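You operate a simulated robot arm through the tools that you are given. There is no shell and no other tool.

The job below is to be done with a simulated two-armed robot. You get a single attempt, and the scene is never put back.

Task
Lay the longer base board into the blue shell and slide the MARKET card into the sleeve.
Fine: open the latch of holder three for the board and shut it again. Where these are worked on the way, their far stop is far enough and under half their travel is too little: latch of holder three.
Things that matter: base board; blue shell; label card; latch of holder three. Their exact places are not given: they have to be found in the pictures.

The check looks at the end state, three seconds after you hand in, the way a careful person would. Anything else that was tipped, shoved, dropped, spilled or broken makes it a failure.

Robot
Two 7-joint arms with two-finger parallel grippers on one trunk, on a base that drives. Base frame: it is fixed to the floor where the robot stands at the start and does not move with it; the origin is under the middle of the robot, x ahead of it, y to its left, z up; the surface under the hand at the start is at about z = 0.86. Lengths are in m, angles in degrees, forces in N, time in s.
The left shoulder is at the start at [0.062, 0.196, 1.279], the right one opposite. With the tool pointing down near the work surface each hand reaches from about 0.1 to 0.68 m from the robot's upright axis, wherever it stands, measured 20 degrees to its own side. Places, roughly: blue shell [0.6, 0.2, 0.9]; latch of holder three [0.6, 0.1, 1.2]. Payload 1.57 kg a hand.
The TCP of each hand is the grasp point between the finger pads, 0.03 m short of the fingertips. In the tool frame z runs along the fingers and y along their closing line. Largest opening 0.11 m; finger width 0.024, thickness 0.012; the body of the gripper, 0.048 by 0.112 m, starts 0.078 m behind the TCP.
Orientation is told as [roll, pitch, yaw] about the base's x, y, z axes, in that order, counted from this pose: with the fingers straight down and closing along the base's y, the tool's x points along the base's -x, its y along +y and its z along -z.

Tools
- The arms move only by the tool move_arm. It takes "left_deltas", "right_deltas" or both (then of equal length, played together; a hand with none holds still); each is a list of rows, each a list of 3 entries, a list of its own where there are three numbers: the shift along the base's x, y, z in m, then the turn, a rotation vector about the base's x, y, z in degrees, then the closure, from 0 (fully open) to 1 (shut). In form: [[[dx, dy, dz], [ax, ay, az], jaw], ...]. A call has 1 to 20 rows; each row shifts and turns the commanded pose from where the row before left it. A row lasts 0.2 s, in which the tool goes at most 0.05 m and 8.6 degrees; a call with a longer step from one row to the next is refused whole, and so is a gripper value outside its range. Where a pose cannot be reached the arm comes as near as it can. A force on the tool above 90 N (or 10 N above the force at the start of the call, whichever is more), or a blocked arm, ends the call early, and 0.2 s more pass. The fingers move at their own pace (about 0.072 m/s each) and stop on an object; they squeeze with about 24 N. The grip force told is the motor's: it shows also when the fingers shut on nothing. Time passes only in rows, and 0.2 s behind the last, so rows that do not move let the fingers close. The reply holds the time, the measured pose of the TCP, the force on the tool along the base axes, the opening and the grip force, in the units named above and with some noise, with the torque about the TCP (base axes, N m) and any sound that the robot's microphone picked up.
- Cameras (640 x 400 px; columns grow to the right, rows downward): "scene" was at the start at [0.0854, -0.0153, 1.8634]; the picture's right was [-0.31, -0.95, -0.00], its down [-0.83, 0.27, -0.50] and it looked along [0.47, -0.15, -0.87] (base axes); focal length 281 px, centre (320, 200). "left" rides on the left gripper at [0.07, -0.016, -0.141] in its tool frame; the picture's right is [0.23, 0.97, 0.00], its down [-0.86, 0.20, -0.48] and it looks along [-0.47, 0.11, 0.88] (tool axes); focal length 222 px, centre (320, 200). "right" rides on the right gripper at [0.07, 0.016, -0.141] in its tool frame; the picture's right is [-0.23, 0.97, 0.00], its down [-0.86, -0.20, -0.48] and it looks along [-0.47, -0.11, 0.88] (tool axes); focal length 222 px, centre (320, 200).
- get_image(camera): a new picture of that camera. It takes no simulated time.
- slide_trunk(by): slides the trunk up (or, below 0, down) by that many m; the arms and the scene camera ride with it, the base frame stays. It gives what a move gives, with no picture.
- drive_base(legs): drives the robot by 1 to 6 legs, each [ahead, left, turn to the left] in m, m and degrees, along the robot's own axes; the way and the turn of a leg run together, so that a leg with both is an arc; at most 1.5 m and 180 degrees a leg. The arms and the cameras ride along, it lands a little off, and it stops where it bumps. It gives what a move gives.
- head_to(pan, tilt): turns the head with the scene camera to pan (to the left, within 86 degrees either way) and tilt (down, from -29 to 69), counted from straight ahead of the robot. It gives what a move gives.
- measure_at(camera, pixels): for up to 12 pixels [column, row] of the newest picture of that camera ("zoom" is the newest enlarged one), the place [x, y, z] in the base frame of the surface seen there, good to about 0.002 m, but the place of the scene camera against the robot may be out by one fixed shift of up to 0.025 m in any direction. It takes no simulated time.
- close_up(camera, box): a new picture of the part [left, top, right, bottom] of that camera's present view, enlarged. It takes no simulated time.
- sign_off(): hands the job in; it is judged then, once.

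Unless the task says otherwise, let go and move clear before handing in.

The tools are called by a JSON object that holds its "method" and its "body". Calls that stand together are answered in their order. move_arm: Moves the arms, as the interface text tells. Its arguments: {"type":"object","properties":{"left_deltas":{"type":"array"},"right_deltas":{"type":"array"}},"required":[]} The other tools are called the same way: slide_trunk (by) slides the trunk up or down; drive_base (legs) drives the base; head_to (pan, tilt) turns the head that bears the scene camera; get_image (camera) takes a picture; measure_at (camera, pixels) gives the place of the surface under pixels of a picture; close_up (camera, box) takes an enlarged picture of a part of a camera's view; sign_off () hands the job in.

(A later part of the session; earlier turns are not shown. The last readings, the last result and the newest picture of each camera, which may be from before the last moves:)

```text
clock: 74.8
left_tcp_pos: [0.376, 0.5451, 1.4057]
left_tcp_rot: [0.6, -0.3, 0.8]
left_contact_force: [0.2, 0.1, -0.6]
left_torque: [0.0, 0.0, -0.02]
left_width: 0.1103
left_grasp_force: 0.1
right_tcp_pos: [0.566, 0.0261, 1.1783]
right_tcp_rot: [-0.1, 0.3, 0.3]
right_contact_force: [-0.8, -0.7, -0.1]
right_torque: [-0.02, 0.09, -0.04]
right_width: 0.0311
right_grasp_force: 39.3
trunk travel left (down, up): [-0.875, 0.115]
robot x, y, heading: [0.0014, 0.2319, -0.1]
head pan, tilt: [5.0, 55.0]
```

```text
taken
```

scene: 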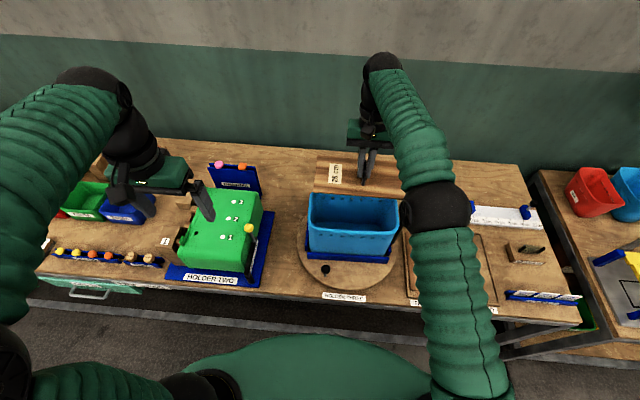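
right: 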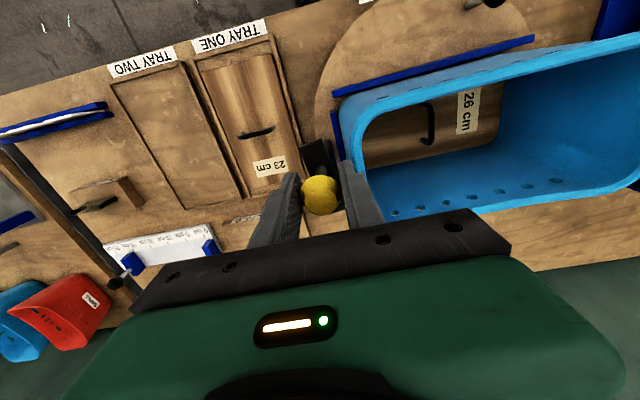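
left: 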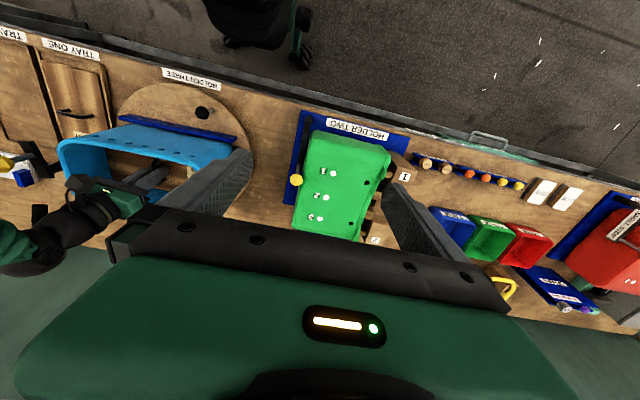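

Gripped with almost no side force. I'll swing the knob back along its arc, in two stages.

{"method": "move_arm", "body": {"right_deltas": [[[-0.0005, 0.0048, 0], [0, 0, -8], 1], [[0.0002, 0.0048, 0], [0, 0, -8], 1], [[0.0008, 0.0047, 0], [0, 0, -8], 1], [[0.0015, 0.0046, 0], [0, 0, -8], 1], [[0.0021, 0.0043, 0], [0, 0, -8], 1], [[0.0027, 0.004, 0], [0, 0, -8], 1], [[0, 0, 0], [0, 0, 0], 1]]}}

{"method": "get_image", "body": {"camera": "right"}}

```text
clock: 76.4
left_tcp_pos: [0.3767, 0.5465, 1.4051]
left_tcp_rot: [0.5, -0.4, 0.8]
left_contact_force: [-0.2, 0.4, 0.1]
left_torque: [-0.01, 0.02, 0.05]
left_width: 0.1099
left_grasp_force: 0.0
right_tcp_pos: [0.5727, 0.0552, 1.1785]
right_tcp_rot: [-0.2, 0.2, -47.8]
right_contact_force: [0.2, 5.2, -1.4]
right_torque: [0.11, 0.09, 0.14]
right_width: 0.031
right_grasp_force: 40.2
trunk travel left (down, up): [-0.875, 0.115]
robot x, y, heading: [-0.0015, 0.2388, 0.0]
head pan, tilt: [5.0, 55.0]
```

```text
taken
```

right: 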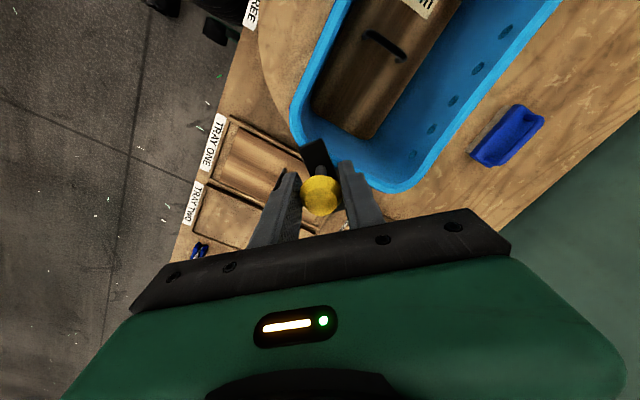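

The bar is following well (5 N). Second stage to the closed position.

{"method": "move_arm", "body": {"right_deltas": [[[0.0034, 0.0037, 0], [0, 0, -8], 1], [[0.0038, 0.0032, 0], [0, 0, -8], 1], [[0.0041, 0.0026, 0], [0, 0, -8], 1], [[0.0044, 0.002, 0], [0, 0, -8], 1], [[0.0046, 0.0013, 0], [0, 0, -8], 1], [[0.0047, 0.0007, 0], [0, 0, -8], 1], [[0, 0, 0], [0, 0, 0], 1]]}}

{"method": "get_image", "body": {"camera": "right"}}

```text
clock: 78.0
left_tcp_pos: [0.3786, 0.5471, 1.404]
left_tcp_rot: [0.6, -0.2, 0.8]
left_contact_force: [-0.6, -0.2, -1.1]
left_torque: [0.01, -0.03, -0.02]
left_width: 0.1103
left_grasp_force: 0.1
right_tcp_pos: [0.5985, 0.0688, 1.1773]
right_tcp_rot: [-0.2, 0.1, -95.8]
right_contact_force: [0.7, 7.6, -5.0]
right_torque: [0.23, 0.01, -0.01]
right_width: 0.0311
right_grasp_force: 39.8
trunk travel left (down, up): [-0.875, 0.115]
robot x, y, heading: [0.0051, 0.2353, -0.1]
head pan, tilt: [5.0, 55.0]
```

```text
taken
```

right: 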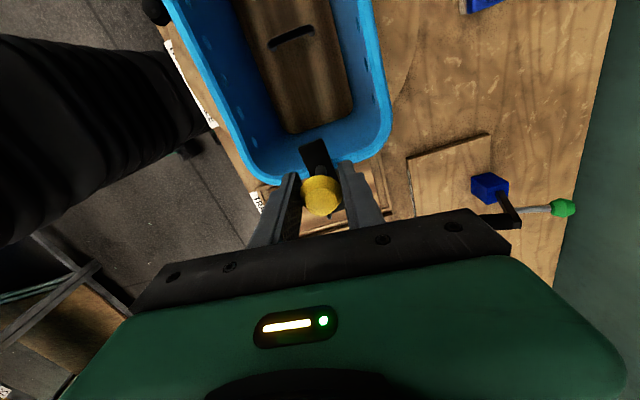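

The bar is again over the shell's right wall. I'll nudge a bit further to check for the closed stop.

{"method": "move_arm", "body": {"right_deltas": [[[0.003, 0, 0], [0, 0, -4], 1], [[0, 0, 0], [0, 0, 0], 1], [[0, 0, 0], [0, 0, 0], 1]]}}

{"method": "get_image", "body": {"camera": "right"}}

```text
clock: 78.8
left_tcp_pos: [0.3775, 0.5478, 1.4036]
left_tcp_rot: [0.5, -0.5, 0.8]
left_contact_force: [0.0, -1.0, -0.6]
left_torque: [-0.02, 0.02, 0.02]
left_width: 0.11
left_grasp_force: 0.1
right_tcp_pos: [0.5991, 0.0688, 1.1783]
right_tcp_rot: [-0.1, 0.1, -99.8]
right_contact_force: [-3.2, 8.2, -6.0]
right_torque: [-0.06, 0.1, 0.23]
right_width: 0.0312
right_grasp_force: 39.9
trunk travel left (down, up): [-0.875, 0.115]
robot x, y, heading: [0.002, 0.2369, 0.2]
head pan, tilt: [5.0, 55.0]
```

```text
taken
```

right: 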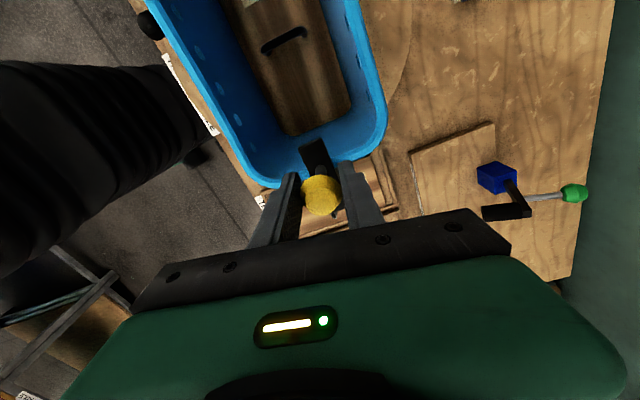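

It's against its closed stop (−3 N, no more travel). I'll let go and rise.

{"method": "move_arm", "body": {"right_deltas": [[[0, 0, 0], [0, 0, 0], 0.6], [[0, 0, 0], [0, 0, 0], 0.3], [[0, 0, 0], [0, 0, 0], 0.1], [[0, 0, 0], [0, 0, 0], 0.1], [[0, 0, 0.02], [0, 0, 0], 0.1], [[0, 0, 0.03], [0, 0, 0], 0.1], [[0, 0, 0.04], [0, 0, 0], 0.1], [[0, 0, 0.04], [0, 0, 0], 0.1], [[0, 0, 0.04], [0, 0, 0], 0.1], [[0, 0, 0.03], [0, 0, 0], 0]]}}

{"method": "get_image", "body": {"camera": "right"}}

{"method": "close_up", "body": {"camera": "left", "box": [0, 110, 160, 220]}}

{"method": "measure_at", "body": {"camera": "zoom", "pixels": [[140, 175], [200, 175], [240, 170], [100, 180], [60, 190], [230, 190]]}}

```text
clock: 81.0
left_tcp_pos: [0.3774, 0.5451, 1.4049]
left_tcp_rot: [0.6, -0.4, 0.8]
left_contact_force: [0.2, 0.1, 0.9]
left_torque: [-0.02, -0.01, 0.0]
left_width: 0.1102
left_grasp_force: 0.0
right_tcp_pos: [0.599, 0.0649, 1.3781]
right_tcp_rot: [-0.2, 0.2, -99.8]
right_contact_force: [0.2, 0.1, -1.7]
right_torque: [-0.05, -0.01, -0.01]
right_width: 0.1098
right_grasp_force: 0.0
trunk travel left (down, up): [-0.875, 0.115]
robot x, y, heading: [0.0005, 0.2327, 0.1]
head pan, tilt: [5.0, 55.0]
```

```text
taken
```

right: 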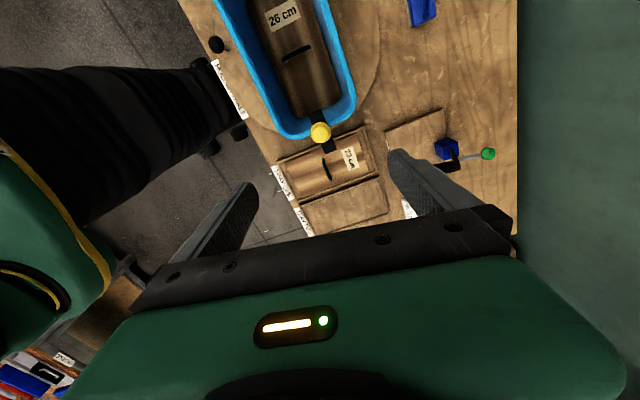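

```text
3.64 times, centred on (80, 165) of left
```

zoom: 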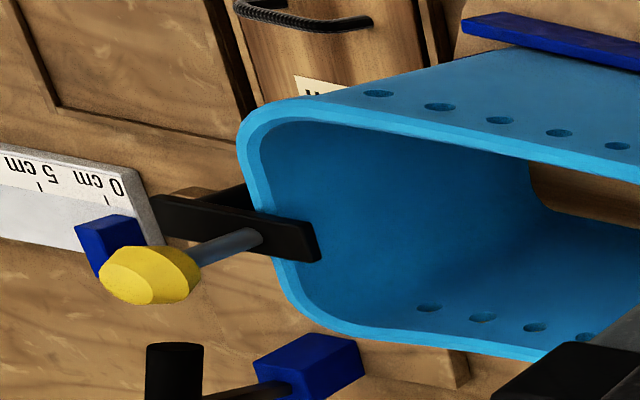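

```text
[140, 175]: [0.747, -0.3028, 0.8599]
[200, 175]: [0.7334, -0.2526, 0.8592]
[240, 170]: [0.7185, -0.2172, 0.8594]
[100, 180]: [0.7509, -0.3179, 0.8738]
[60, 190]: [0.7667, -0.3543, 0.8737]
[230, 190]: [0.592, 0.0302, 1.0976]
```

The latch is shut over the shell again. Now the card: I'll turn the right hand back and retract it, then look toward the label rack.

{"method": "move_arm", "body": {"right_deltas": [[[-0.01, -0.005, 0], [0, 0, 8.3], 0], [[-0.012, -0.005, 0], [0, 0, 8.3], 0], [[-0.012, -0.005, 0], [0, 0, 8.3], 0], [[-0.012, -0.005, 0], [0, 0, 8.3], 0], [[-0.012, -0.005, 0], [0, 0, 8.3], 0], [[-0.012, -0.005, 0], [0, 0, 8.3], 0], [[-0.012, -0.005, 0], [0, 0, 8.3], 0], [[-0.012, -0.005, 0], [0, 0, 8.3], 0], [[-0.012, -0.005, 0], [0, 0, 8.3], 0], [[-0.012, -0.005, 0], [0, 0, 8.3], 0], [[-0.012, -0.005, 0], [0, 0, 8.3], 0], [[-0.012, -0.005, 0], [0, 0, 8.3], 0]]}}

{"method": "head_to", "body": {"pan": -50, "tilt": 50}}

{"method": "get_image", "body": {"camera": "scene"}}

```text
clock: 83.6
left_tcp_pos: [0.3773, 0.545, 1.4047]
left_tcp_rot: [0.7, -0.4, 0.8]
left_contact_force: [-0.5, -0.5, 0.1]
left_torque: [0.02, 0.03, -0.01]
left_width: 0.11
left_grasp_force: 0.0
right_tcp_pos: [0.4571, 0.0068, 1.3789]
right_tcp_rot: [-0.1, 0.2, 0.1]
right_contact_force: [-0.3, 0.8, 0.9]
right_torque: [0.01, -0.05, -0.02]
right_width: 0.1101
right_grasp_force: 0.1
trunk travel left (down, up): [-0.875, 0.115]
robot x, y, heading: [-0.0006, 0.2324, 0.1]
head pan, tilt: [5.0, 55.0]
```

```text
clock: 84.8
left_tcp_pos: [0.3764, 0.545, 1.405]
left_tcp_rot: [0.6, -0.4, 0.8]
left_contact_force: [-0.4, 0.3, -0.1]
left_torque: [0.01, -0.01, 0.03]
left_width: 0.1098
left_grasp_force: 0.0
right_tcp_pos: [0.4593, 0.0058, 1.3784]
right_tcp_rot: [-0.1, 0.3, -0.1]
right_contact_force: [0.5, -1.4, 0.2]
right_torque: [0.02, 0.01, 0.03]
right_width: 0.11
right_grasp_force: 0.0
trunk travel left (down, up): [-0.875, 0.115]
robot x, y, heading: [0.0053, 0.239, -0.1]
head pan, tilt: [-50.0, 50.0]
```

```text
taken
```

scene: 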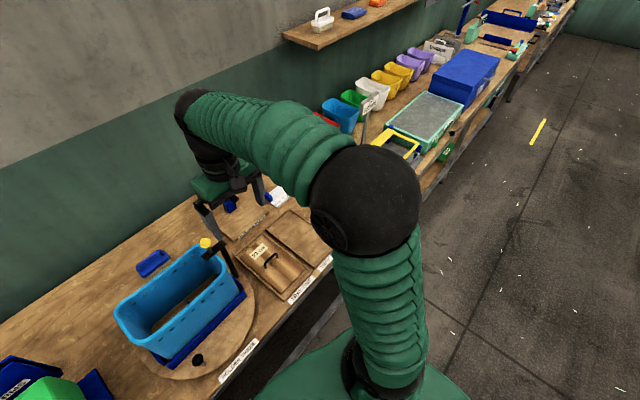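

The floor to the right is clear and the benches are in line. I'll drive right in three gentle legs so the rack and sleeve are within reach.

{"method": "drive_base", "body": {"legs": [[0, -0.15, 0], [0, -0.15, 0], [0, -0.14, 0]]}}

{"method": "move_arm", "body": {"right_deltas": [[[0, 0, 0], [0, 0, 0], 0], [[0, 0, 0], [0, 0, 0], 0], [[0, 0, 0], [0, 0, 0], 0], [[0, 0, 0], [0, 0, 0], 0], [[0, 0, 0], [0, 0, 0], 0], [[0, 0, 0], [0, 0, 0], 0], [[0, 0, 0], [0, 0, 0], 0], [[0, 0, 0], [0, 0, 0], 0], [[0, 0, 0], [0, 0, 0], 0], [[0, 0, 0], [0, 0, 0], 0], [[0, 0, 0], [0, 0, 0], 0], [[0, 0, 0], [0, 0, 0], 0]]}}

{"method": "head_to", "body": {"pan": -20, "tilt": 55}}

{"method": "get_image", "body": {"camera": "scene"}}

{"method": "get_image", "body": {"camera": "right"}}

```text
clock: 88.0
left_tcp_pos: [0.3792, 0.2282, 1.3795]
left_tcp_rot: [-2.1, -1.0, 8.2]
left_contact_force: [-1.5, 0.7, 0.5]
left_torque: [-0.04, -0.09, 0.0]
left_width: 0.11
left_grasp_force: 0.1
right_tcp_pos: [0.4581, -0.3189, 1.3924]
right_tcp_rot: [-4.5, -0.5, 4.1]
right_contact_force: [1.4, 2.8, 0.5]
right_torque: [-0.18, 0.16, -0.05]
right_width: 0.11
right_grasp_force: 0.0
trunk travel left (down, up): [-0.875, 0.115]
robot x, y, heading: [0.0098, -0.1749, -0.4]
head pan, tilt: [-50.0, 50.0]
stopped in leg 3: the robot was blocked; the commanded pose is now the measured one
```

```text
clock: 88.6
left_tcp_pos: [0.3627, 0.0324, 1.4304]
left_tcp_rot: [5.8, -2.6, 3.7]
left_contact_force: [1.3, -1.3, -0.3]
left_torque: [0.07, 0.12, -0.07]
left_width: 0.1099
left_grasp_force: 0.1
right_tcp_pos: [0.4469, -0.5143, 1.3642]
right_tcp_rot: [3.5, -1.5, 2.0]
right_contact_force: [-0.8, -2.5, -0.9]
right_torque: [0.3, -0.1, -0.04]
right_width: 0.11
right_grasp_force: 0.0
trunk travel left (down, up): [-0.875, 0.115]
robot x, y, heading: [0.0154, -0.1855, 0.1]
head pan, tilt: [-50.0, 50.0]
stopped in row 2 (left hand): the arm was blocked; the commanded pose is now the measured one
```

```text
clock: 89.6
left_tcp_pos: [0.3721, 0.0534, 1.4216]
left_tcp_rot: [4.8, -2.0, 3.9]
left_contact_force: [2.0, -0.7, -0.2]
left_torque: [0.02, 0.15, -0.03]
left_width: 0.1099
left_grasp_force: 0.0
right_tcp_pos: [0.4551, -0.4918, 1.3674]
right_tcp_rot: [2.5, -1.0, 2.2]
right_contact_force: [0.2, -0.9, -0.1]
right_torque: [0.16, -0.01, -0.07]
right_width: 0.1102
right_grasp_force: 0.1
trunk travel left (down, up): [-0.875, 0.115]
robot x, y, heading: [0.0159, -0.1843, 0.2]
head pan, tilt: [-20.0, 55.0]
```

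```text
taken
```

scene: 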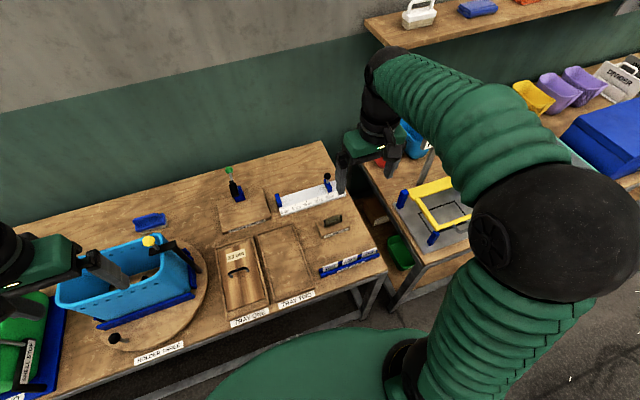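

```text
taken
```

right: 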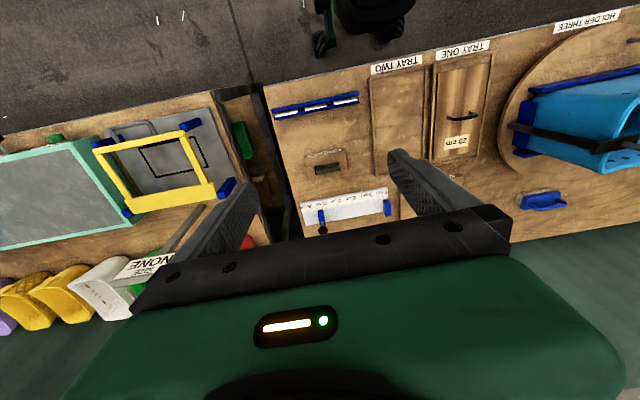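

The base stopped a little short (y≈−0.185), blocked in leg 3; the body is swaying. I'll let it settle and see what's near the base.

{"method": "move_arm", "body": {"right_deltas": [[[0, 0, 0], [0, 0, 0], 0], [[0, 0, 0], [0, 0, 0], 0], [[0, 0, 0], [0, 0, 0], 0], [[0, 0, 0], [0, 0, 0], 0], [[0, 0, 0], [0, 0, 0], 0], [[0, 0, 0], [0, 0, 0], 0], [[0, 0, 0], [0, 0, 0], 0], [[0, 0, 0], [0, 0, 0], 0]]}}

{"method": "move_arm", "body": {"right_deltas": [[[0, 0, 0], [0, 0, 0], 0], [[0, 0, 0], [0, 0, 0], 0], [[0, 0, 0], [0, 0, 0], 0], [[0, 0, 0], [0, 0, 0], 0], [[0, 0, 0], [0, 0, 0], 0], [[0, 0, 0], [0, 0, 0], 0], [[0, 0, 0], [0, 0, 0], 0], [[0, 0, 0], [0, 0, 0], 0]]}}

{"method": "head_to", "body": {"pan": -60, "tilt": 69}}

{"method": "get_image", "body": {"camera": "scene"}}

{"method": "head_to", "body": {"pan": 0, "tilt": 69}}

{"method": "get_image", "body": {"camera": "scene"}}

```text
clock: 91.6
left_tcp_pos: [0.369, 0.083, 1.4185]
left_tcp_rot: [3.7, -2.3, 4.0]
left_contact_force: [-0.4, -0.2, 0.1]
left_torque: [0.0, 0.01, -0.02]
left_width: 0.1097
left_grasp_force: 0.1
right_tcp_pos: [0.4522, -0.4645, 1.3753]
right_tcp_rot: [1.6, -1.2, 2.4]
right_contact_force: [0.0, -0.7, -0.6]
right_torque: [0.05, -0.03, -0.03]
right_width: 0.1097
right_grasp_force: 0.1
trunk travel left (down, up): [-0.875, 0.115]
robot x, y, heading: [0.0114, -0.1824, 0.2]
head pan, tilt: [-20.0, 55.0]
stopped in row 8 (right hand): the arm was blocked; the commanded pose is now the measured one
```

```text
clock: 93.4
left_tcp_pos: [0.3691, 0.0913, 1.4158]
left_tcp_rot: [3.3, -2.1, 3.9]
left_contact_force: [0.3, -0.5, 0.6]
left_torque: [0.01, 0.03, -0.02]
left_width: 0.11
left_grasp_force: 0.1
right_tcp_pos: [0.4527, -0.4567, 1.3752]
right_tcp_rot: [1.1, -1.3, 2.5]
right_contact_force: [0.2, -1.0, -0.8]
right_torque: [0.07, -0.01, -0.05]
right_width: 0.1099
right_grasp_force: 0.0
trunk travel left (down, up): [-0.875, 0.115]
robot x, y, heading: [0.0182, -0.1849, 0.1]
head pan, tilt: [-20.0, 55.0]
```

```text
clock: 94.4
left_tcp_pos: [0.3681, 0.1059, 1.4132]
left_tcp_rot: [2.8, -2.1, 4.2]
left_contact_force: [-1.0, -0.3, 1.2]
left_torque: [0.04, -0.01, -0.01]
left_width: 0.11
left_grasp_force: 0.1
right_tcp_pos: [0.4512, -0.4415, 1.3791]
right_tcp_rot: [0.6, -1.3, 2.5]
right_contact_force: [0.5, -0.7, -0.9]
right_torque: [0.01, 0.0, -0.02]
right_width: 0.11
right_grasp_force: 0.1
trunk travel left (down, up): [-0.875, 0.115]
robot x, y, heading: [0.015, -0.1827, 0.0]
head pan, tilt: [-60.0, 68.8]
```

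```text
taken
```

scene: 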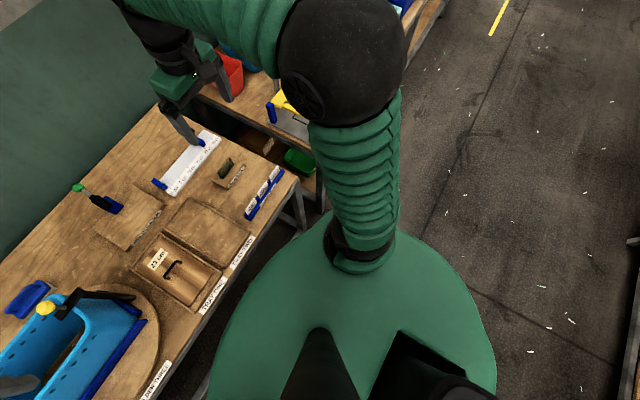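

```text
clock: 95.7
left_tcp_pos: [0.3691, 0.1133, 1.4131]
left_tcp_rot: [2.5, -2.1, 4.2]
left_contact_force: [-0.1, 0.1, 0.1]
left_torque: [0.02, -0.02, 0.01]
left_width: 0.1102
left_grasp_force: 0.0
right_tcp_pos: [0.4529, -0.4361, 1.3791]
right_tcp_rot: [0.3, -1.3, 2.6]
right_contact_force: [-0.9, 0.5, 0.2]
right_torque: [-0.01, 0.0, 0.01]
right_width: 0.1102
right_grasp_force: 0.0
trunk travel left (down, up): [-0.875, 0.115]
robot x, y, heading: [0.0144, -0.1841, 0.1]
head pan, tilt: [0.0, 68.8]
```

```text
taken
```

scene: 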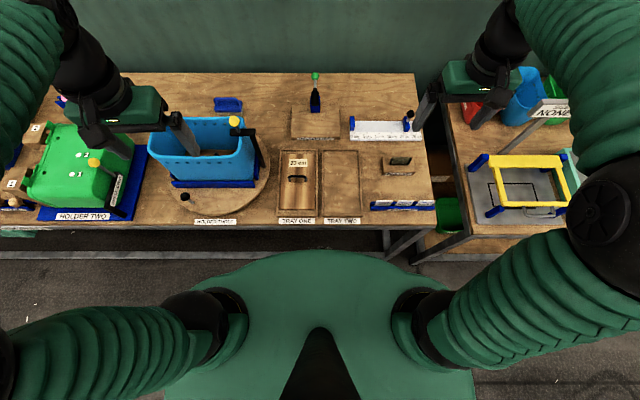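

Nothing is touching the base; it was just swaying. I'll straighten the right hand and move it over the sleeve and rack for a close look.

{"method": "move_arm", "body": {"right_deltas": [[[0.005, 0, 0], [0, 1.3, -2.6], 0], [[0.01, 0, -0.01], [0, 0, 0], 0], [[0.01, 0, -0.01], [0, 0, 0], 0], [[0.01, 0, -0.015], [0, 0, 0], 0], [[0.01, 0, -0.02], [0, 0, 0], 0], [[0.01, 0, -0.02], [0, 0, 0], 0], [[0.01, 0, -0.02], [0, 0, 0], 0], [[0.005, 0, -0.01], [0, 0, 0], 0], [[0, 0, 0], [0, 0, 0], 0], [[0, 0, 0], [0, 0, 0], 0], [[0, 0, 0], [0, 0, 0], 0]]}}

{"method": "get_image", "body": {"camera": "right"}}

```text
clock: 98.1
left_tcp_pos: [0.3688, 0.1069, 1.4135]
left_tcp_rot: [2.7, -2.1, 4.3]
left_contact_force: [-1.0, 0.8, -0.6]
left_torque: [-0.02, 0.01, -0.02]
left_width: 0.1098
left_grasp_force: 0.1
right_tcp_pos: [0.523, -0.4397, 1.2735]
right_tcp_rot: [0.5, 0.0, 0.0]
right_contact_force: [-0.2, 0.0, 0.1]
right_torque: [0.01, -0.01, 0.02]
right_width: 0.1102
right_grasp_force: 0.0
trunk travel left (down, up): [-0.875, 0.115]
robot x, y, heading: [0.011, -0.1822, 0.1]
head pan, tilt: [0.0, 68.8]
```

```text
taken
```

right: 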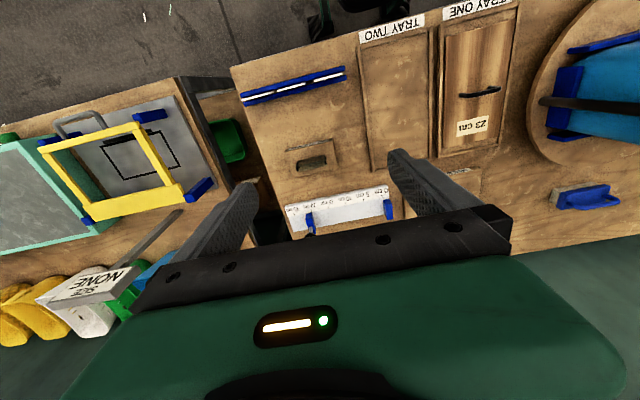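

{"method": "close_up", "body": {"camera": "right", "box": [230, 50, 380, 190]}}

{"method": "close_up", "body": {"camera": "right", "box": [280, 130, 350, 185]}}

{"method": "close_up", "body": {"camera": "right", "box": [230, 55, 350, 115]}}

{"method": "close_up", "body": {"camera": "scene", "box": [360, 140, 450, 220]}}

```text
2.86 times, centred on (305, 120) of right
```

zoom: 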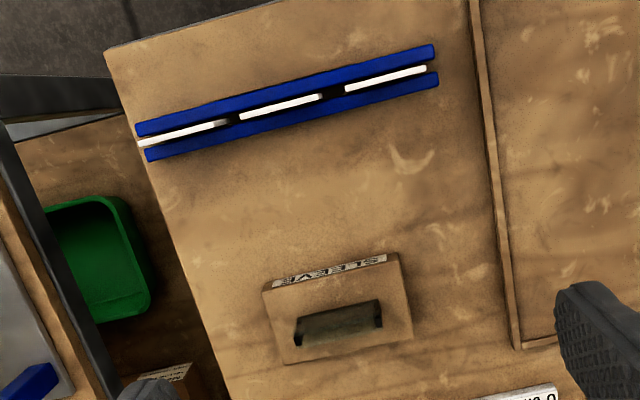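

```text
7.27 times, centred on (315, 158) of right
```

zoom: 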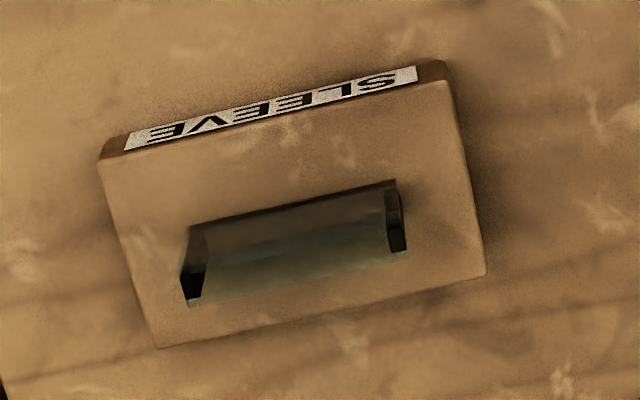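

```text
5.33 times, centred on (290, 85) of right
```

zoom: 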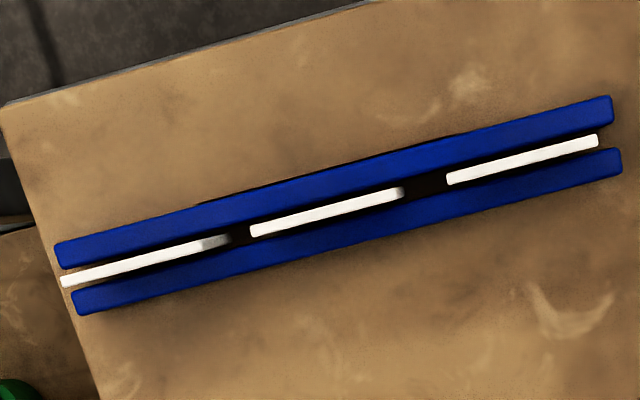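

```text
5.00 times, centred on (405, 180) of scene
```

zoom: 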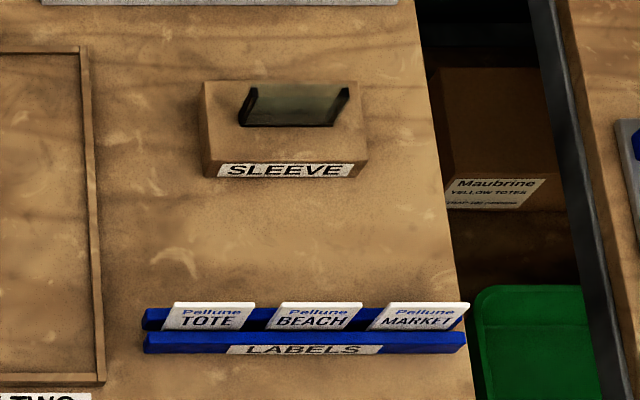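

The sleeve is a small block with a slotted pocket (side channels at both ends, a translucent plate). I'll measure its geometry and the cards.

{"method": "close_up", "body": {"camera": "right", "box": [280, 130, 350, 185]}}

{"method": "measure_at", "body": {"camera": "zoom", "pixels": [[195, 235], [190, 290], [393, 190], [400, 240], [290, 210], [290, 225], [290, 245], [290, 275], [290, 285], [290, 300], [160, 345], [480, 275]]}}

{"method": "measure_at", "body": {"camera": "zoom", "pixels": [[105, 165], [445, 85], [290, 195], [250, 180], [250, 320], [185, 260], [185, 300], [400, 215], [398, 185], [395, 210], [200, 270], [200, 295]]}}

{"method": "close_up", "body": {"camera": "right", "box": [230, 55, 350, 115]}}

{"method": "measure_at", "body": {"camera": "zoom", "pixels": [[66, 282], [145, 260], [225, 240], [255, 230], [400, 192], [450, 178], [595, 140], [60, 255], [80, 305], [610, 105], [615, 160], [330, 320]]}}

```text
7.27 times, centred on (315, 158) of right
```

zoom: 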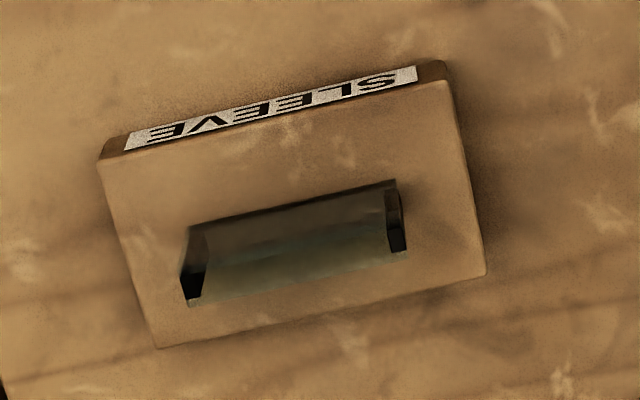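

```text
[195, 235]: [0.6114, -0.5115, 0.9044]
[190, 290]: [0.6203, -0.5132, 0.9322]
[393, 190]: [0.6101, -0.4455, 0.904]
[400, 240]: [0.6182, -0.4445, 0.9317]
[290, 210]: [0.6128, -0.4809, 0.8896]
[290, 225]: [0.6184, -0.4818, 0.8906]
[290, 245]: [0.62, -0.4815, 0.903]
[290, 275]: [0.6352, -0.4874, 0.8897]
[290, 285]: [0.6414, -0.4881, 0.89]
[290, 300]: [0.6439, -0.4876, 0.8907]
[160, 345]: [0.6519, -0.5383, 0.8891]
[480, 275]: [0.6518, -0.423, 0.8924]
```

```text
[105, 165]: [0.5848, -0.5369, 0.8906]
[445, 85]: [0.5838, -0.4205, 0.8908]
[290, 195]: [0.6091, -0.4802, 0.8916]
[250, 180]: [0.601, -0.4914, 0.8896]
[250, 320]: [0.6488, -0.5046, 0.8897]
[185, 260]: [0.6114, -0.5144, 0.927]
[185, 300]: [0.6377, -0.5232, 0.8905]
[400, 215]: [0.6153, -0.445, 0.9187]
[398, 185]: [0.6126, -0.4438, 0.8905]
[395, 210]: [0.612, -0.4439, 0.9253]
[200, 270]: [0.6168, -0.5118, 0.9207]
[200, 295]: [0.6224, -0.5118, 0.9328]
```

```text
5.33 times, centred on (290, 85) of right
```

zoom: 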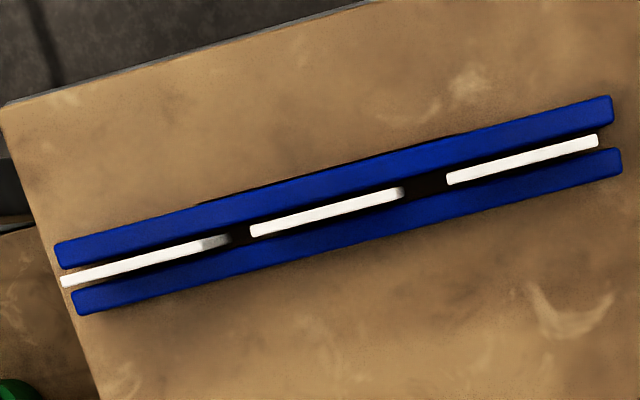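

```text
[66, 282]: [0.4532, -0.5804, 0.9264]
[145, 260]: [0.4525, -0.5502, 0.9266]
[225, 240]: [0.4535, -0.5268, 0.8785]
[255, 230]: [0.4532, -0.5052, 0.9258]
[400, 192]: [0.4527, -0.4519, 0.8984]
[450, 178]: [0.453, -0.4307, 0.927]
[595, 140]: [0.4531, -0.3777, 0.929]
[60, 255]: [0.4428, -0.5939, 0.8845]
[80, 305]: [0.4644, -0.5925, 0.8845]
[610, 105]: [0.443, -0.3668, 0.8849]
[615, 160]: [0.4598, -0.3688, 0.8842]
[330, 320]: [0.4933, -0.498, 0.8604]
```

The MARKET card stands upright in the rack at x≈0.453, y −0.581…−0.527, top z 0.927. The sleeve is a vertical pocket, x 0.611–0.622, y −0.512…−0.4445, top 0.933. I'll turn the right hand −90° and go above the card.

{"method": "move_arm", "body": {"right_deltas": [[[-0.006, -0.01, -0.01], [0, 0, -8], 0], [[-0.006, -0.01, -0.015], [0, 0, -8.2], 0], [[-0.006, -0.01, -0.015], [0, 0, -8.2], 0], [[-0.006, -0.01, -0.015], [0, 0, -8.2], 0], [[-0.006, -0.01, -0.015], [0, 0, -8.2], 0], [[-0.006, -0.01, -0.015], [0, 0, -8.2], 0], [[-0.006, -0.01, -0.015], [0, 0, -8.2], 0], [[-0.006, -0.01, -0.015], [0, 0, -8.2], 0], [[-0.006, -0.01, -0.015], [0, 0, -8.2], 0], [[-0.006, -0.01, -0.015], [0, 0, -8.2], 0.3], [[-0.006, -0.01, -0.015], [-0.5, 0, -8.2], 0.4], [[-0.004, -0.004, -0.01], [0, 0, 0], 0.4], [[0, 0, 0], [0, 0, 0], 0.4], [[0, 0, 0], [0, 0, 0], 0.4]]}}

{"method": "get_image", "body": {"camera": "right"}}

```text
clock: 101.1
left_tcp_pos: [0.3687, 0.1072, 1.4134]
left_tcp_rot: [2.7, -2.0, 4.2]
left_contact_force: [-0.1, 0.4, 0.2]
left_torque: [-0.01, 0.04, 0.01]
left_width: 0.1098
left_grasp_force: 0.0
right_tcp_pos: [0.4526, -0.5548, 1.1037]
right_tcp_rot: [0.4, -0.6, -90.1]
right_contact_force: [0.2, -0.5, -0.2]
right_torque: [0.01, -0.03, -0.02]
right_width: 0.0661
right_grasp_force: 0.0
trunk travel left (down, up): [-0.875, 0.115]
robot x, y, heading: [0.0093, -0.179, 0.0]
head pan, tilt: [0.0, 68.8]
```

```text
taken
```

right: 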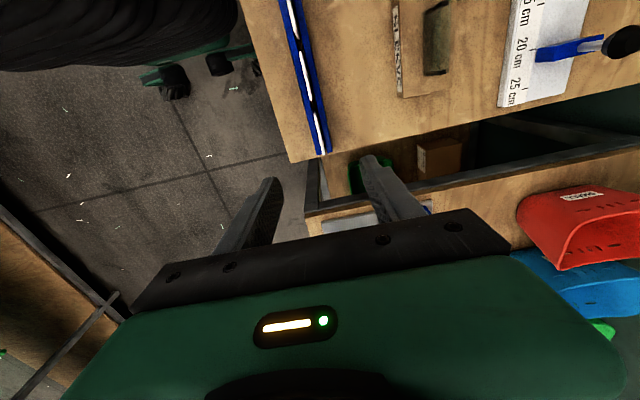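

The card edges show as white strips around (300–318, 60–130). I'll enlarge to locate MARKET precisely.

{"method": "close_up", "body": {"camera": "right", "box": [260, 40, 370, 165]}}

{"method": "measure_at", "body": {"camera": "zoom", "pixels": [[322, 245], [330, 290], [335, 330], [338, 350], [310, 190], [280, 60], [305, 300], [360, 290], [345, 365], [312, 220], [325, 270], [333, 310]]}}

```text
3.20 times, centred on (315, 102) of right
```

zoom: 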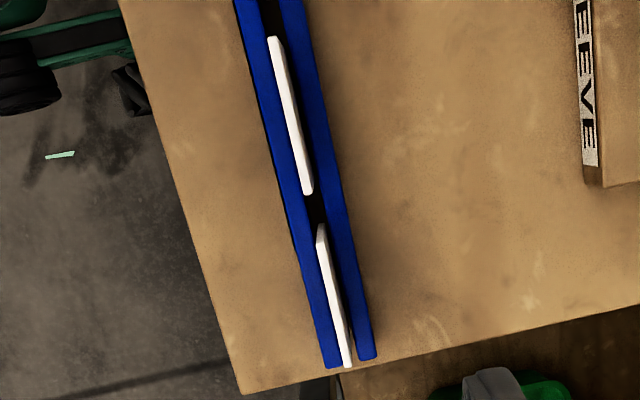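

```text
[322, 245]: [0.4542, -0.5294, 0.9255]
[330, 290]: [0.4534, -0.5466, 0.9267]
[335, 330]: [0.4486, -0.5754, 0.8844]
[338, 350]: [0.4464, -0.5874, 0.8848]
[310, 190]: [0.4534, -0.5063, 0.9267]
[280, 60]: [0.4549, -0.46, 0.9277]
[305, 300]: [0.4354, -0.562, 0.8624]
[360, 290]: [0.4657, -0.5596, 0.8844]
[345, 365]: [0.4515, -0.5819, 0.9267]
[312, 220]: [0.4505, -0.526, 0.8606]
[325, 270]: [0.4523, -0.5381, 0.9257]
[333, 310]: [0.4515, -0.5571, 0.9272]
```

MARKET: y −0.582…−0.5265, x≈0.453, top 0.927. I'll level the tool and descend so the tips overlap only the upper ~16 mm of the card.

{"method": "move_arm", "body": {"right_deltas": [[[0.0005, 0.0005, -0.02], [0.6, 0.4, 0], 0.4], [[0, 0, -0.03], [0, 0, 0], 0.4], [[0, 0, -0.03], [0, 0, 0], 0.4], [[0, 0, -0.03], [0, 0, 0], 0.4], [[0, 0, -0.02], [0, 0, 0], 0.4], [[0, 0, 0], [0, 0, 0], 0.4], [[0, 0, 0], [0, 0, 0], 0.4], [[0, 0, 0], [0, 0, 0], 0.4]]}}

{"method": "close_up", "body": {"camera": "right", "box": [220, 80, 420, 240]}}

{"method": "close_up", "body": {"camera": "scene", "box": [350, 140, 470, 240]}}

```text
clock: 102.9
left_tcp_pos: [0.3697, 0.1076, 1.4142]
left_tcp_rot: [2.8, -2.1, 4.2]
left_contact_force: [-0.8, 1.3, 0.8]
left_torque: [-0.02, 0.03, -0.04]
left_width: 0.1101
left_grasp_force: 0.1
right_tcp_pos: [0.4526, -0.5538, 0.9733]
right_tcp_rot: [0.0, 0.0, -90.2]
right_contact_force: [-0.1, -0.1, 0.0]
right_torque: [0.01, -0.01, -0.03]
right_width: 0.0662
right_grasp_force: 0.0
trunk travel left (down, up): [-0.875, 0.115]
robot x, y, heading: [0.012, -0.1806, -0.1]
head pan, tilt: [0.0, 68.8]
```

```text
2.50 times, centred on (320, 160) of right
```

zoom: 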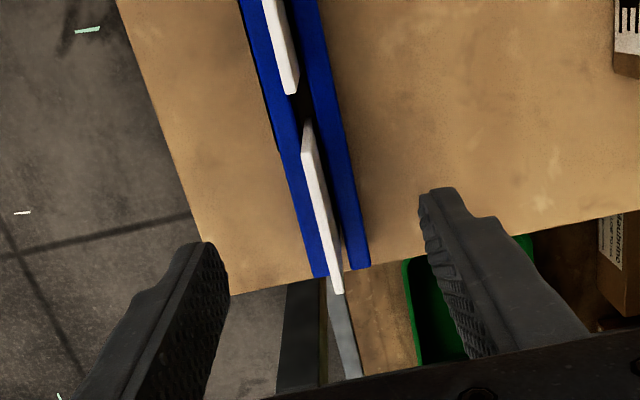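

```text
4.00 times, centred on (410, 190) of scene
```

zoom: 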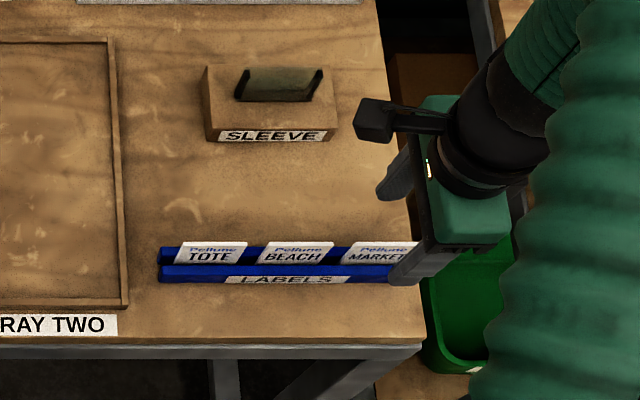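

The card sits between the fingers. Lowering the last 3 cm and closing.

{"method": "move_arm", "body": {"right_deltas": [[[0.0005, 0, -0.016], [0, 0, 0], 0.4], [[0, 0, -0.016], [0, 0, 0], 0.4], [[0, 0, 0], [0, 0, 0], 0.6], [[0, 0, 0], [0, 0, 0], 0.8], [[0, 0, 0], [0, 0, 0], 1], [[0, 0, 0], [0, 0, 0], 1], [[0, 0, 0], [0, 0, 0], 1]]}}

{"method": "close_up", "body": {"camera": "right", "box": [220, 80, 420, 240]}}

```text
clock: 104.5
left_tcp_pos: [0.3681, 0.1067, 1.4126]
left_tcp_rot: [2.7, -2.2, 4.1]
left_contact_force: [-0.8, -0.2, 0.5]
left_torque: [0.02, 0.04, -0.03]
left_width: 0.1099
left_grasp_force: 0.0
right_tcp_pos: [0.4536, -0.5532, 0.9419]
right_tcp_rot: [0.0, 0.1, -90.1]
right_contact_force: [-0.2, 0.2, 1.3]
right_torque: [-0.01, 0.0, -0.01]
right_width: 0.0023
right_grasp_force: 23.6
trunk travel left (down, up): [-0.875, 0.115]
robot x, y, heading: [0.0123, -0.1835, 0.2]
head pan, tilt: [0.0, 68.8]
```

```text
2.50 times, centred on (320, 160) of right
```

zoom: 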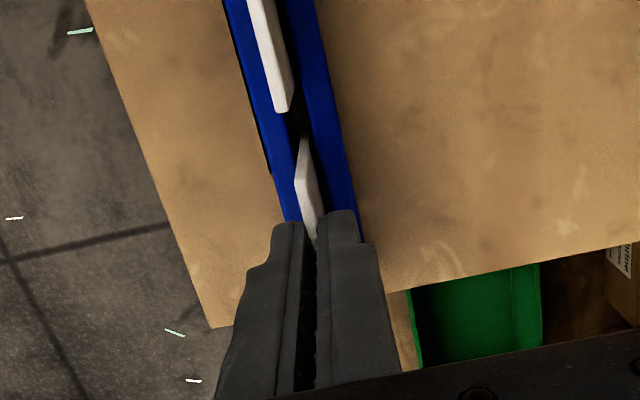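

Card gripped (thickness about 2.5 mm). I'll lift it slowly straight up out of the rack.

{"method": "move_arm", "body": {"right_deltas": [[[0, 0, 0.002], [0, 0, 0], 1], [[0, 0, 0.004], [0, 0, 0], 1], [[0, 0, 0.006], [0, 0, 0], 1], [[0, 0, 0.008], [0, 0, 0], 1], [[0, 0, 0.01], [0, 0, 0], 1], [[0, 0, 0.01], [0, 0, 0], 1], [[0, 0, 0.01], [0, 0, 0], 1], [[0, 0, 0.01], [0, 0, 0], 1], [[0, 0, 0.01], [0, 0, 0], 1], [[0, 0, 0.01], [0, 0, 0], 1], [[0, 0, 0.01], [0, 0, 0], 1], [[0, 0, 0], [0, 0, 0], 1]]}}

{"method": "close_up", "body": {"camera": "right", "box": [220, 80, 420, 240]}}

{"method": "close_up", "body": {"camera": "scene", "box": [350, 120, 470, 220]}}

```text
clock: 107.1
left_tcp_pos: [0.3683, 0.1073, 1.414]
left_tcp_rot: [2.8, -2.1, 4.3]
left_contact_force: [-0.2, -0.8, 0.0]
left_torque: [-0.01, 0.01, -0.01]
left_width: 0.1102
left_grasp_force: 0.0
right_tcp_pos: [0.4528, -0.5543, 1.0314]
right_tcp_rot: [0.0, 0.1, -90.1]
right_contact_force: [-0.4, -0.2, 0.1]
right_torque: [-0.03, 0.0, -0.01]
right_width: 0.0028
right_grasp_force: 24.0
trunk travel left (down, up): [-0.875, 0.115]
robot x, y, heading: [0.0143, -0.1849, -0.2]
head pan, tilt: [0.0, 68.8]
```

```text
2.50 times, centred on (320, 160) of right
```

zoom: 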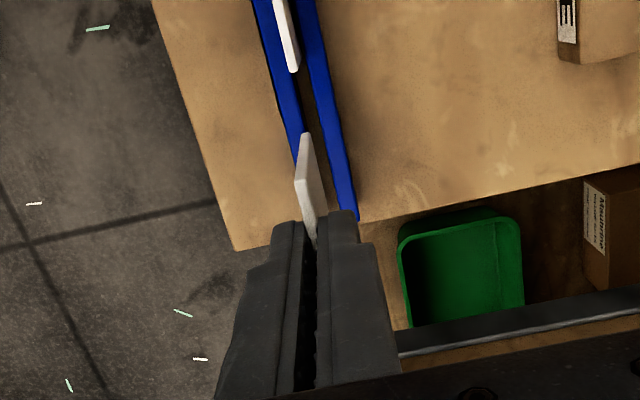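

```text
4.00 times, centred on (410, 170) of scene
```

zoom: 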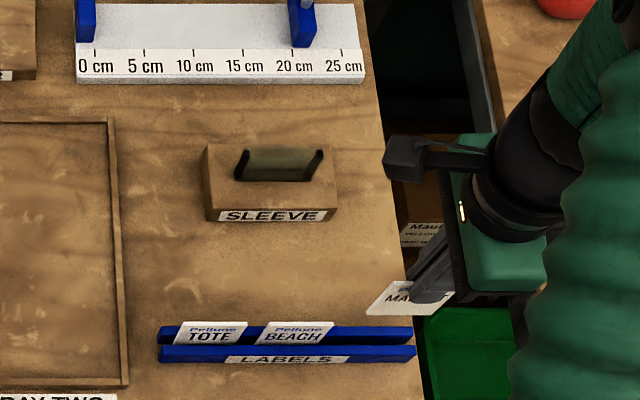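

The card is out, held upright. I'll raise a bit and move above the sleeve, then align visually.

{"method": "measure_at", "body": {"camera": "right", "pixels": [[313, 137], [314, 150], [317, 165], [312, 135]]}}

{"method": "move_arm", "body": {"right_deltas": [[[0.002, 0.001, 0.01], [0, 0, 0], 1], [[0.008, 0.004, 0.01], [0, 0, 0], 1], [[0.012, 0.006, 0.01], [0, 0, 0], 1], [[0.016, 0.007, 0], [0, 0, 0], 1], [[0.018, 0.008, 0], [0, 0, 0], 1], [[0.018, 0.008, 0], [0, 0, 0], 1], [[0.018, 0.008, 0], [0, 0, 0], 1], [[0.018, 0.008, 0], [0, 0, 0], 1], [[0.018, 0.008, 0], [0, 0, 0], 1], [[0.015, 0.007, 0], [0, 0, 0], 1], [[0.01, 0.006, 0], [0, 0, 0], 1], [[0.007, 0.003, 0], [0, 0, 0], 1], [[0.004, 0.002, 0], [0, 0, 0], 1], [[0, 0, 0], [0, 0, 0], 1], [[0, 0, 0], [0, 0, 0], 1], [[0, 0, 0], [0, 0, 0], 1]]}}

{"method": "get_image", "body": {"camera": "right"}}

{"method": "close_up", "body": {"camera": "right", "box": [240, 80, 400, 240]}}

{"method": "close_up", "body": {"camera": "scene", "box": [350, 90, 470, 200]}}

```text
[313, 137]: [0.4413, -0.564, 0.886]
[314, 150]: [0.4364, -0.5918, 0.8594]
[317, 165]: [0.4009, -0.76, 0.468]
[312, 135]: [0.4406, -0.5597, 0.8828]
```

```text
clock: 110.5
left_tcp_pos: [0.368, 0.107, 1.4131]
left_tcp_rot: [2.6, -2.1, 4.2]
left_contact_force: [-0.5, 0.4, -0.7]
left_torque: [0.01, -0.04, -0.01]
left_width: 0.1102
left_grasp_force: 0.0
right_tcp_pos: [0.6176, -0.4762, 1.0613]
right_tcp_rot: [0.1, 0.1, -90.2]
right_contact_force: [0.7, -0.6, 0.1]
right_torque: [-0.03, -0.01, 0.03]
right_width: 0.0026
right_grasp_force: 23.5
trunk travel left (down, up): [-0.875, 0.115]
robot x, y, heading: [0.0161, -0.1821, -0.1]
head pan, tilt: [0.0, 68.8]
```

```text
taken
```

right: 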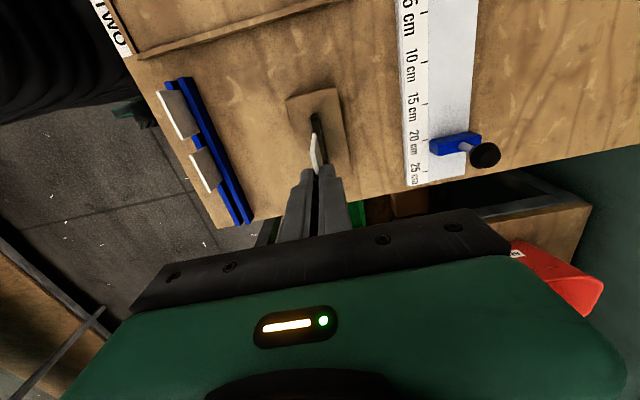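

```text
2.50 times, centred on (320, 160) of right
```

zoom: 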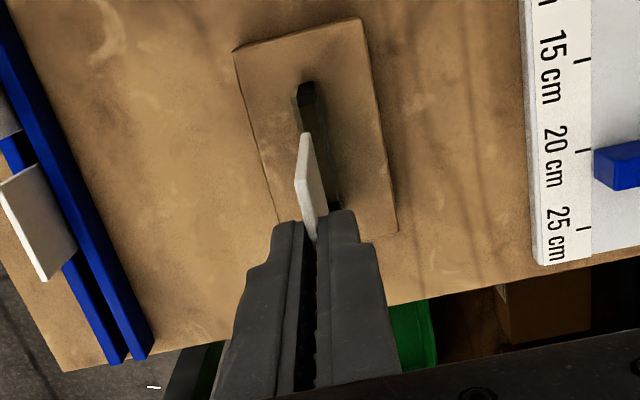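

```text
3.64 times, centred on (410, 145) of scene
```

zoom: 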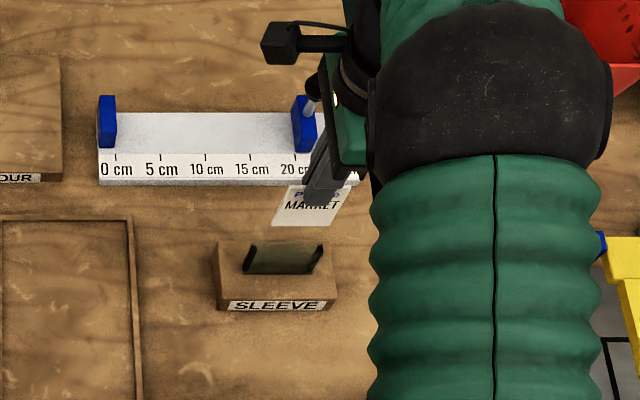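

The card hangs above the sleeve. I'll enlarge the region of card edge and pocket end to measure both.

{"method": "close_up", "body": {"camera": "right", "box": [285, 95, 350, 185]}}

{"method": "measure_at", "body": {"camera": "zoom", "pixels": [[305, 80], [320, 80], [335, 80], [305, 110], [315, 190], [310, 200], [325, 240], [330, 310], [370, 200], [385, 270], [400, 330], [350, 150]]}}

```text
4.44 times, centred on (318, 140) of right
```

zoom: 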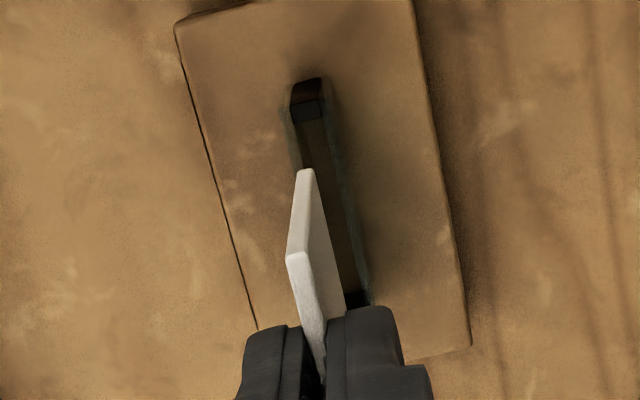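

```text
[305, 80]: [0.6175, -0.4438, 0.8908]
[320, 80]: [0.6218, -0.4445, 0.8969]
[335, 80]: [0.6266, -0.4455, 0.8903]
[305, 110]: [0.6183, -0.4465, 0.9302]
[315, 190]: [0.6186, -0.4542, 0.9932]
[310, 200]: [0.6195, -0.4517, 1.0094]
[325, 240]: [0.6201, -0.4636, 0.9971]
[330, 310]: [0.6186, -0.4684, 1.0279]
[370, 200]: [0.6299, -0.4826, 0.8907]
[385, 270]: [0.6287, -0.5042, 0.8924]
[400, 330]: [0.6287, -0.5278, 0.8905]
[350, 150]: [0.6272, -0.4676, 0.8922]
```

{"method": "measure_at", "body": {"camera": "zoom", "pixels": [[294, 112], [298, 110], [318, 108], [323, 108], [290, 115], [327, 112], [302, 172], [296, 190], [312, 175], [288, 258], [308, 255], [360, 300]]}}

{"method": "close_up", "body": {"camera": "right", "box": [300, 105, 335, 150]}}

```text
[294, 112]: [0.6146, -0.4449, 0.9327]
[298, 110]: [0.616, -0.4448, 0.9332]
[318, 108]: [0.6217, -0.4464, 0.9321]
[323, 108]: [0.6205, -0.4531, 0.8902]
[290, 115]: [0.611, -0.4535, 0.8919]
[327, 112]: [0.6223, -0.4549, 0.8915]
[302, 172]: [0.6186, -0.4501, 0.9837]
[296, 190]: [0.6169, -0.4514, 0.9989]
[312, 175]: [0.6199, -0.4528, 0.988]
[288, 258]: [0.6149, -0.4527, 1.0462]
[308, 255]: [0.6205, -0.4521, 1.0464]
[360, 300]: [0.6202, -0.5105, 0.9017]
```

```text
8.89 times, centred on (318, 128) of right
```

zoom: 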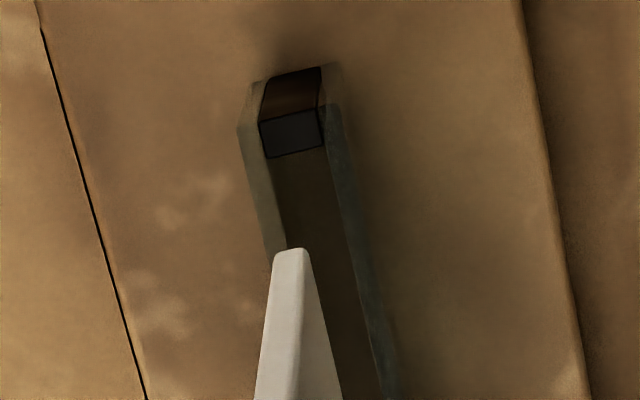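

{"method": "measure_at", "body": {"camera": "zoom", "pixels": [[270, 150], [290, 145], [315, 140], [290, 125], [275, 85], [245, 130], [250, 170], [335, 120], [345, 160], [290, 255], [280, 300], [305, 300]]}}

```text
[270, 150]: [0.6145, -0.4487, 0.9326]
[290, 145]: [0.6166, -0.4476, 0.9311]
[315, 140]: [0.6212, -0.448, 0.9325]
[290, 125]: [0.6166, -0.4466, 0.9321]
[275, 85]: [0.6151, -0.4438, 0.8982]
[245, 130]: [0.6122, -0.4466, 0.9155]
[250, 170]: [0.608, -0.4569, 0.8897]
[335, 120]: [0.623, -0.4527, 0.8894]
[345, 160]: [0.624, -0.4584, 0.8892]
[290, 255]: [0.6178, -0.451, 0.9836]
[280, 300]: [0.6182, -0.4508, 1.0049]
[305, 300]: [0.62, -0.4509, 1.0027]
```

Pocket inside: x 0.614–0.622, y −0.5105…−0.449, top 0.933. The card's lower corner is at (0.618, −0.451, 0.984). I'll shift −1.5 mm in y and lower to just above the mouth.

{"method": "move_arm", "body": {"right_deltas": [[[0, -0.0015, -0.006], [0, 0, 0], 1], [[0, 0, -0.01], [0, 0, 0], 1], [[0, 0, -0.01], [0, 0, 0], 1], [[0, 0, -0.008], [0, 0, 0], 1], [[0, 0, -0.006], [0, 0, 0], 1], [[0, 0, 0], [0, 0, 0], 1], [[0, 0, 0], [0, 0, 0], 1], [[0, 0, 0], [0, 0, 0], 1]]}}

{"method": "close_up", "body": {"camera": "right", "box": [290, 95, 350, 165]}}

{"method": "close_up", "body": {"camera": "scene", "box": [380, 120, 440, 180]}}

```text
clock: 112.3
left_tcp_pos: [0.369, 0.107, 1.4131]
left_tcp_rot: [2.6, -2.1, 4.2]
left_contact_force: [-0.1, -0.6, 0.3]
left_torque: [0.02, 0.02, 0.0]
left_width: 0.1101
left_grasp_force: 0.1
right_tcp_pos: [0.6168, -0.4794, 1.0214]
right_tcp_rot: [-0.1, 0.1, -90.2]
right_contact_force: [0.1, 0.6, 0.4]
right_torque: [-0.02, 0.02, 0.06]
right_width: 0.0025
right_grasp_force: 24.0
trunk travel left (down, up): [-0.875, 0.115]
robot x, y, heading: [0.0178, -0.1802, 0.0]
head pan, tilt: [0.0, 68.8]
```

```text
5.71 times, centred on (320, 130) of right
```

zoom: 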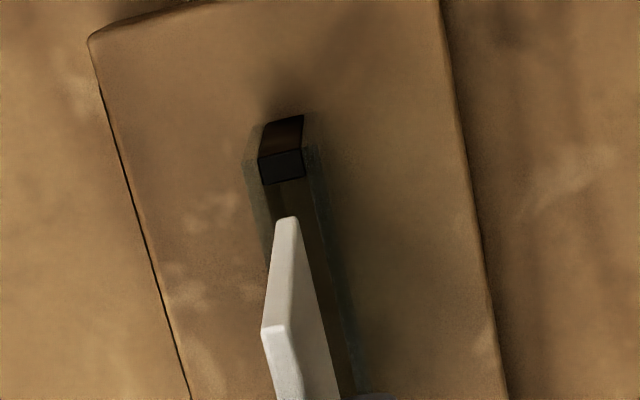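

```text
6.67 times, centred on (410, 150) of scene
```

zoom: 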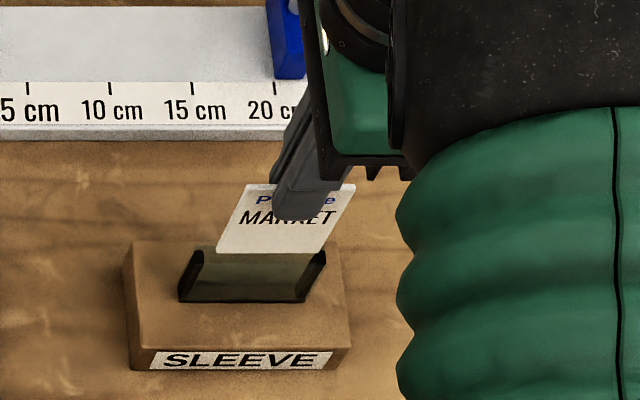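

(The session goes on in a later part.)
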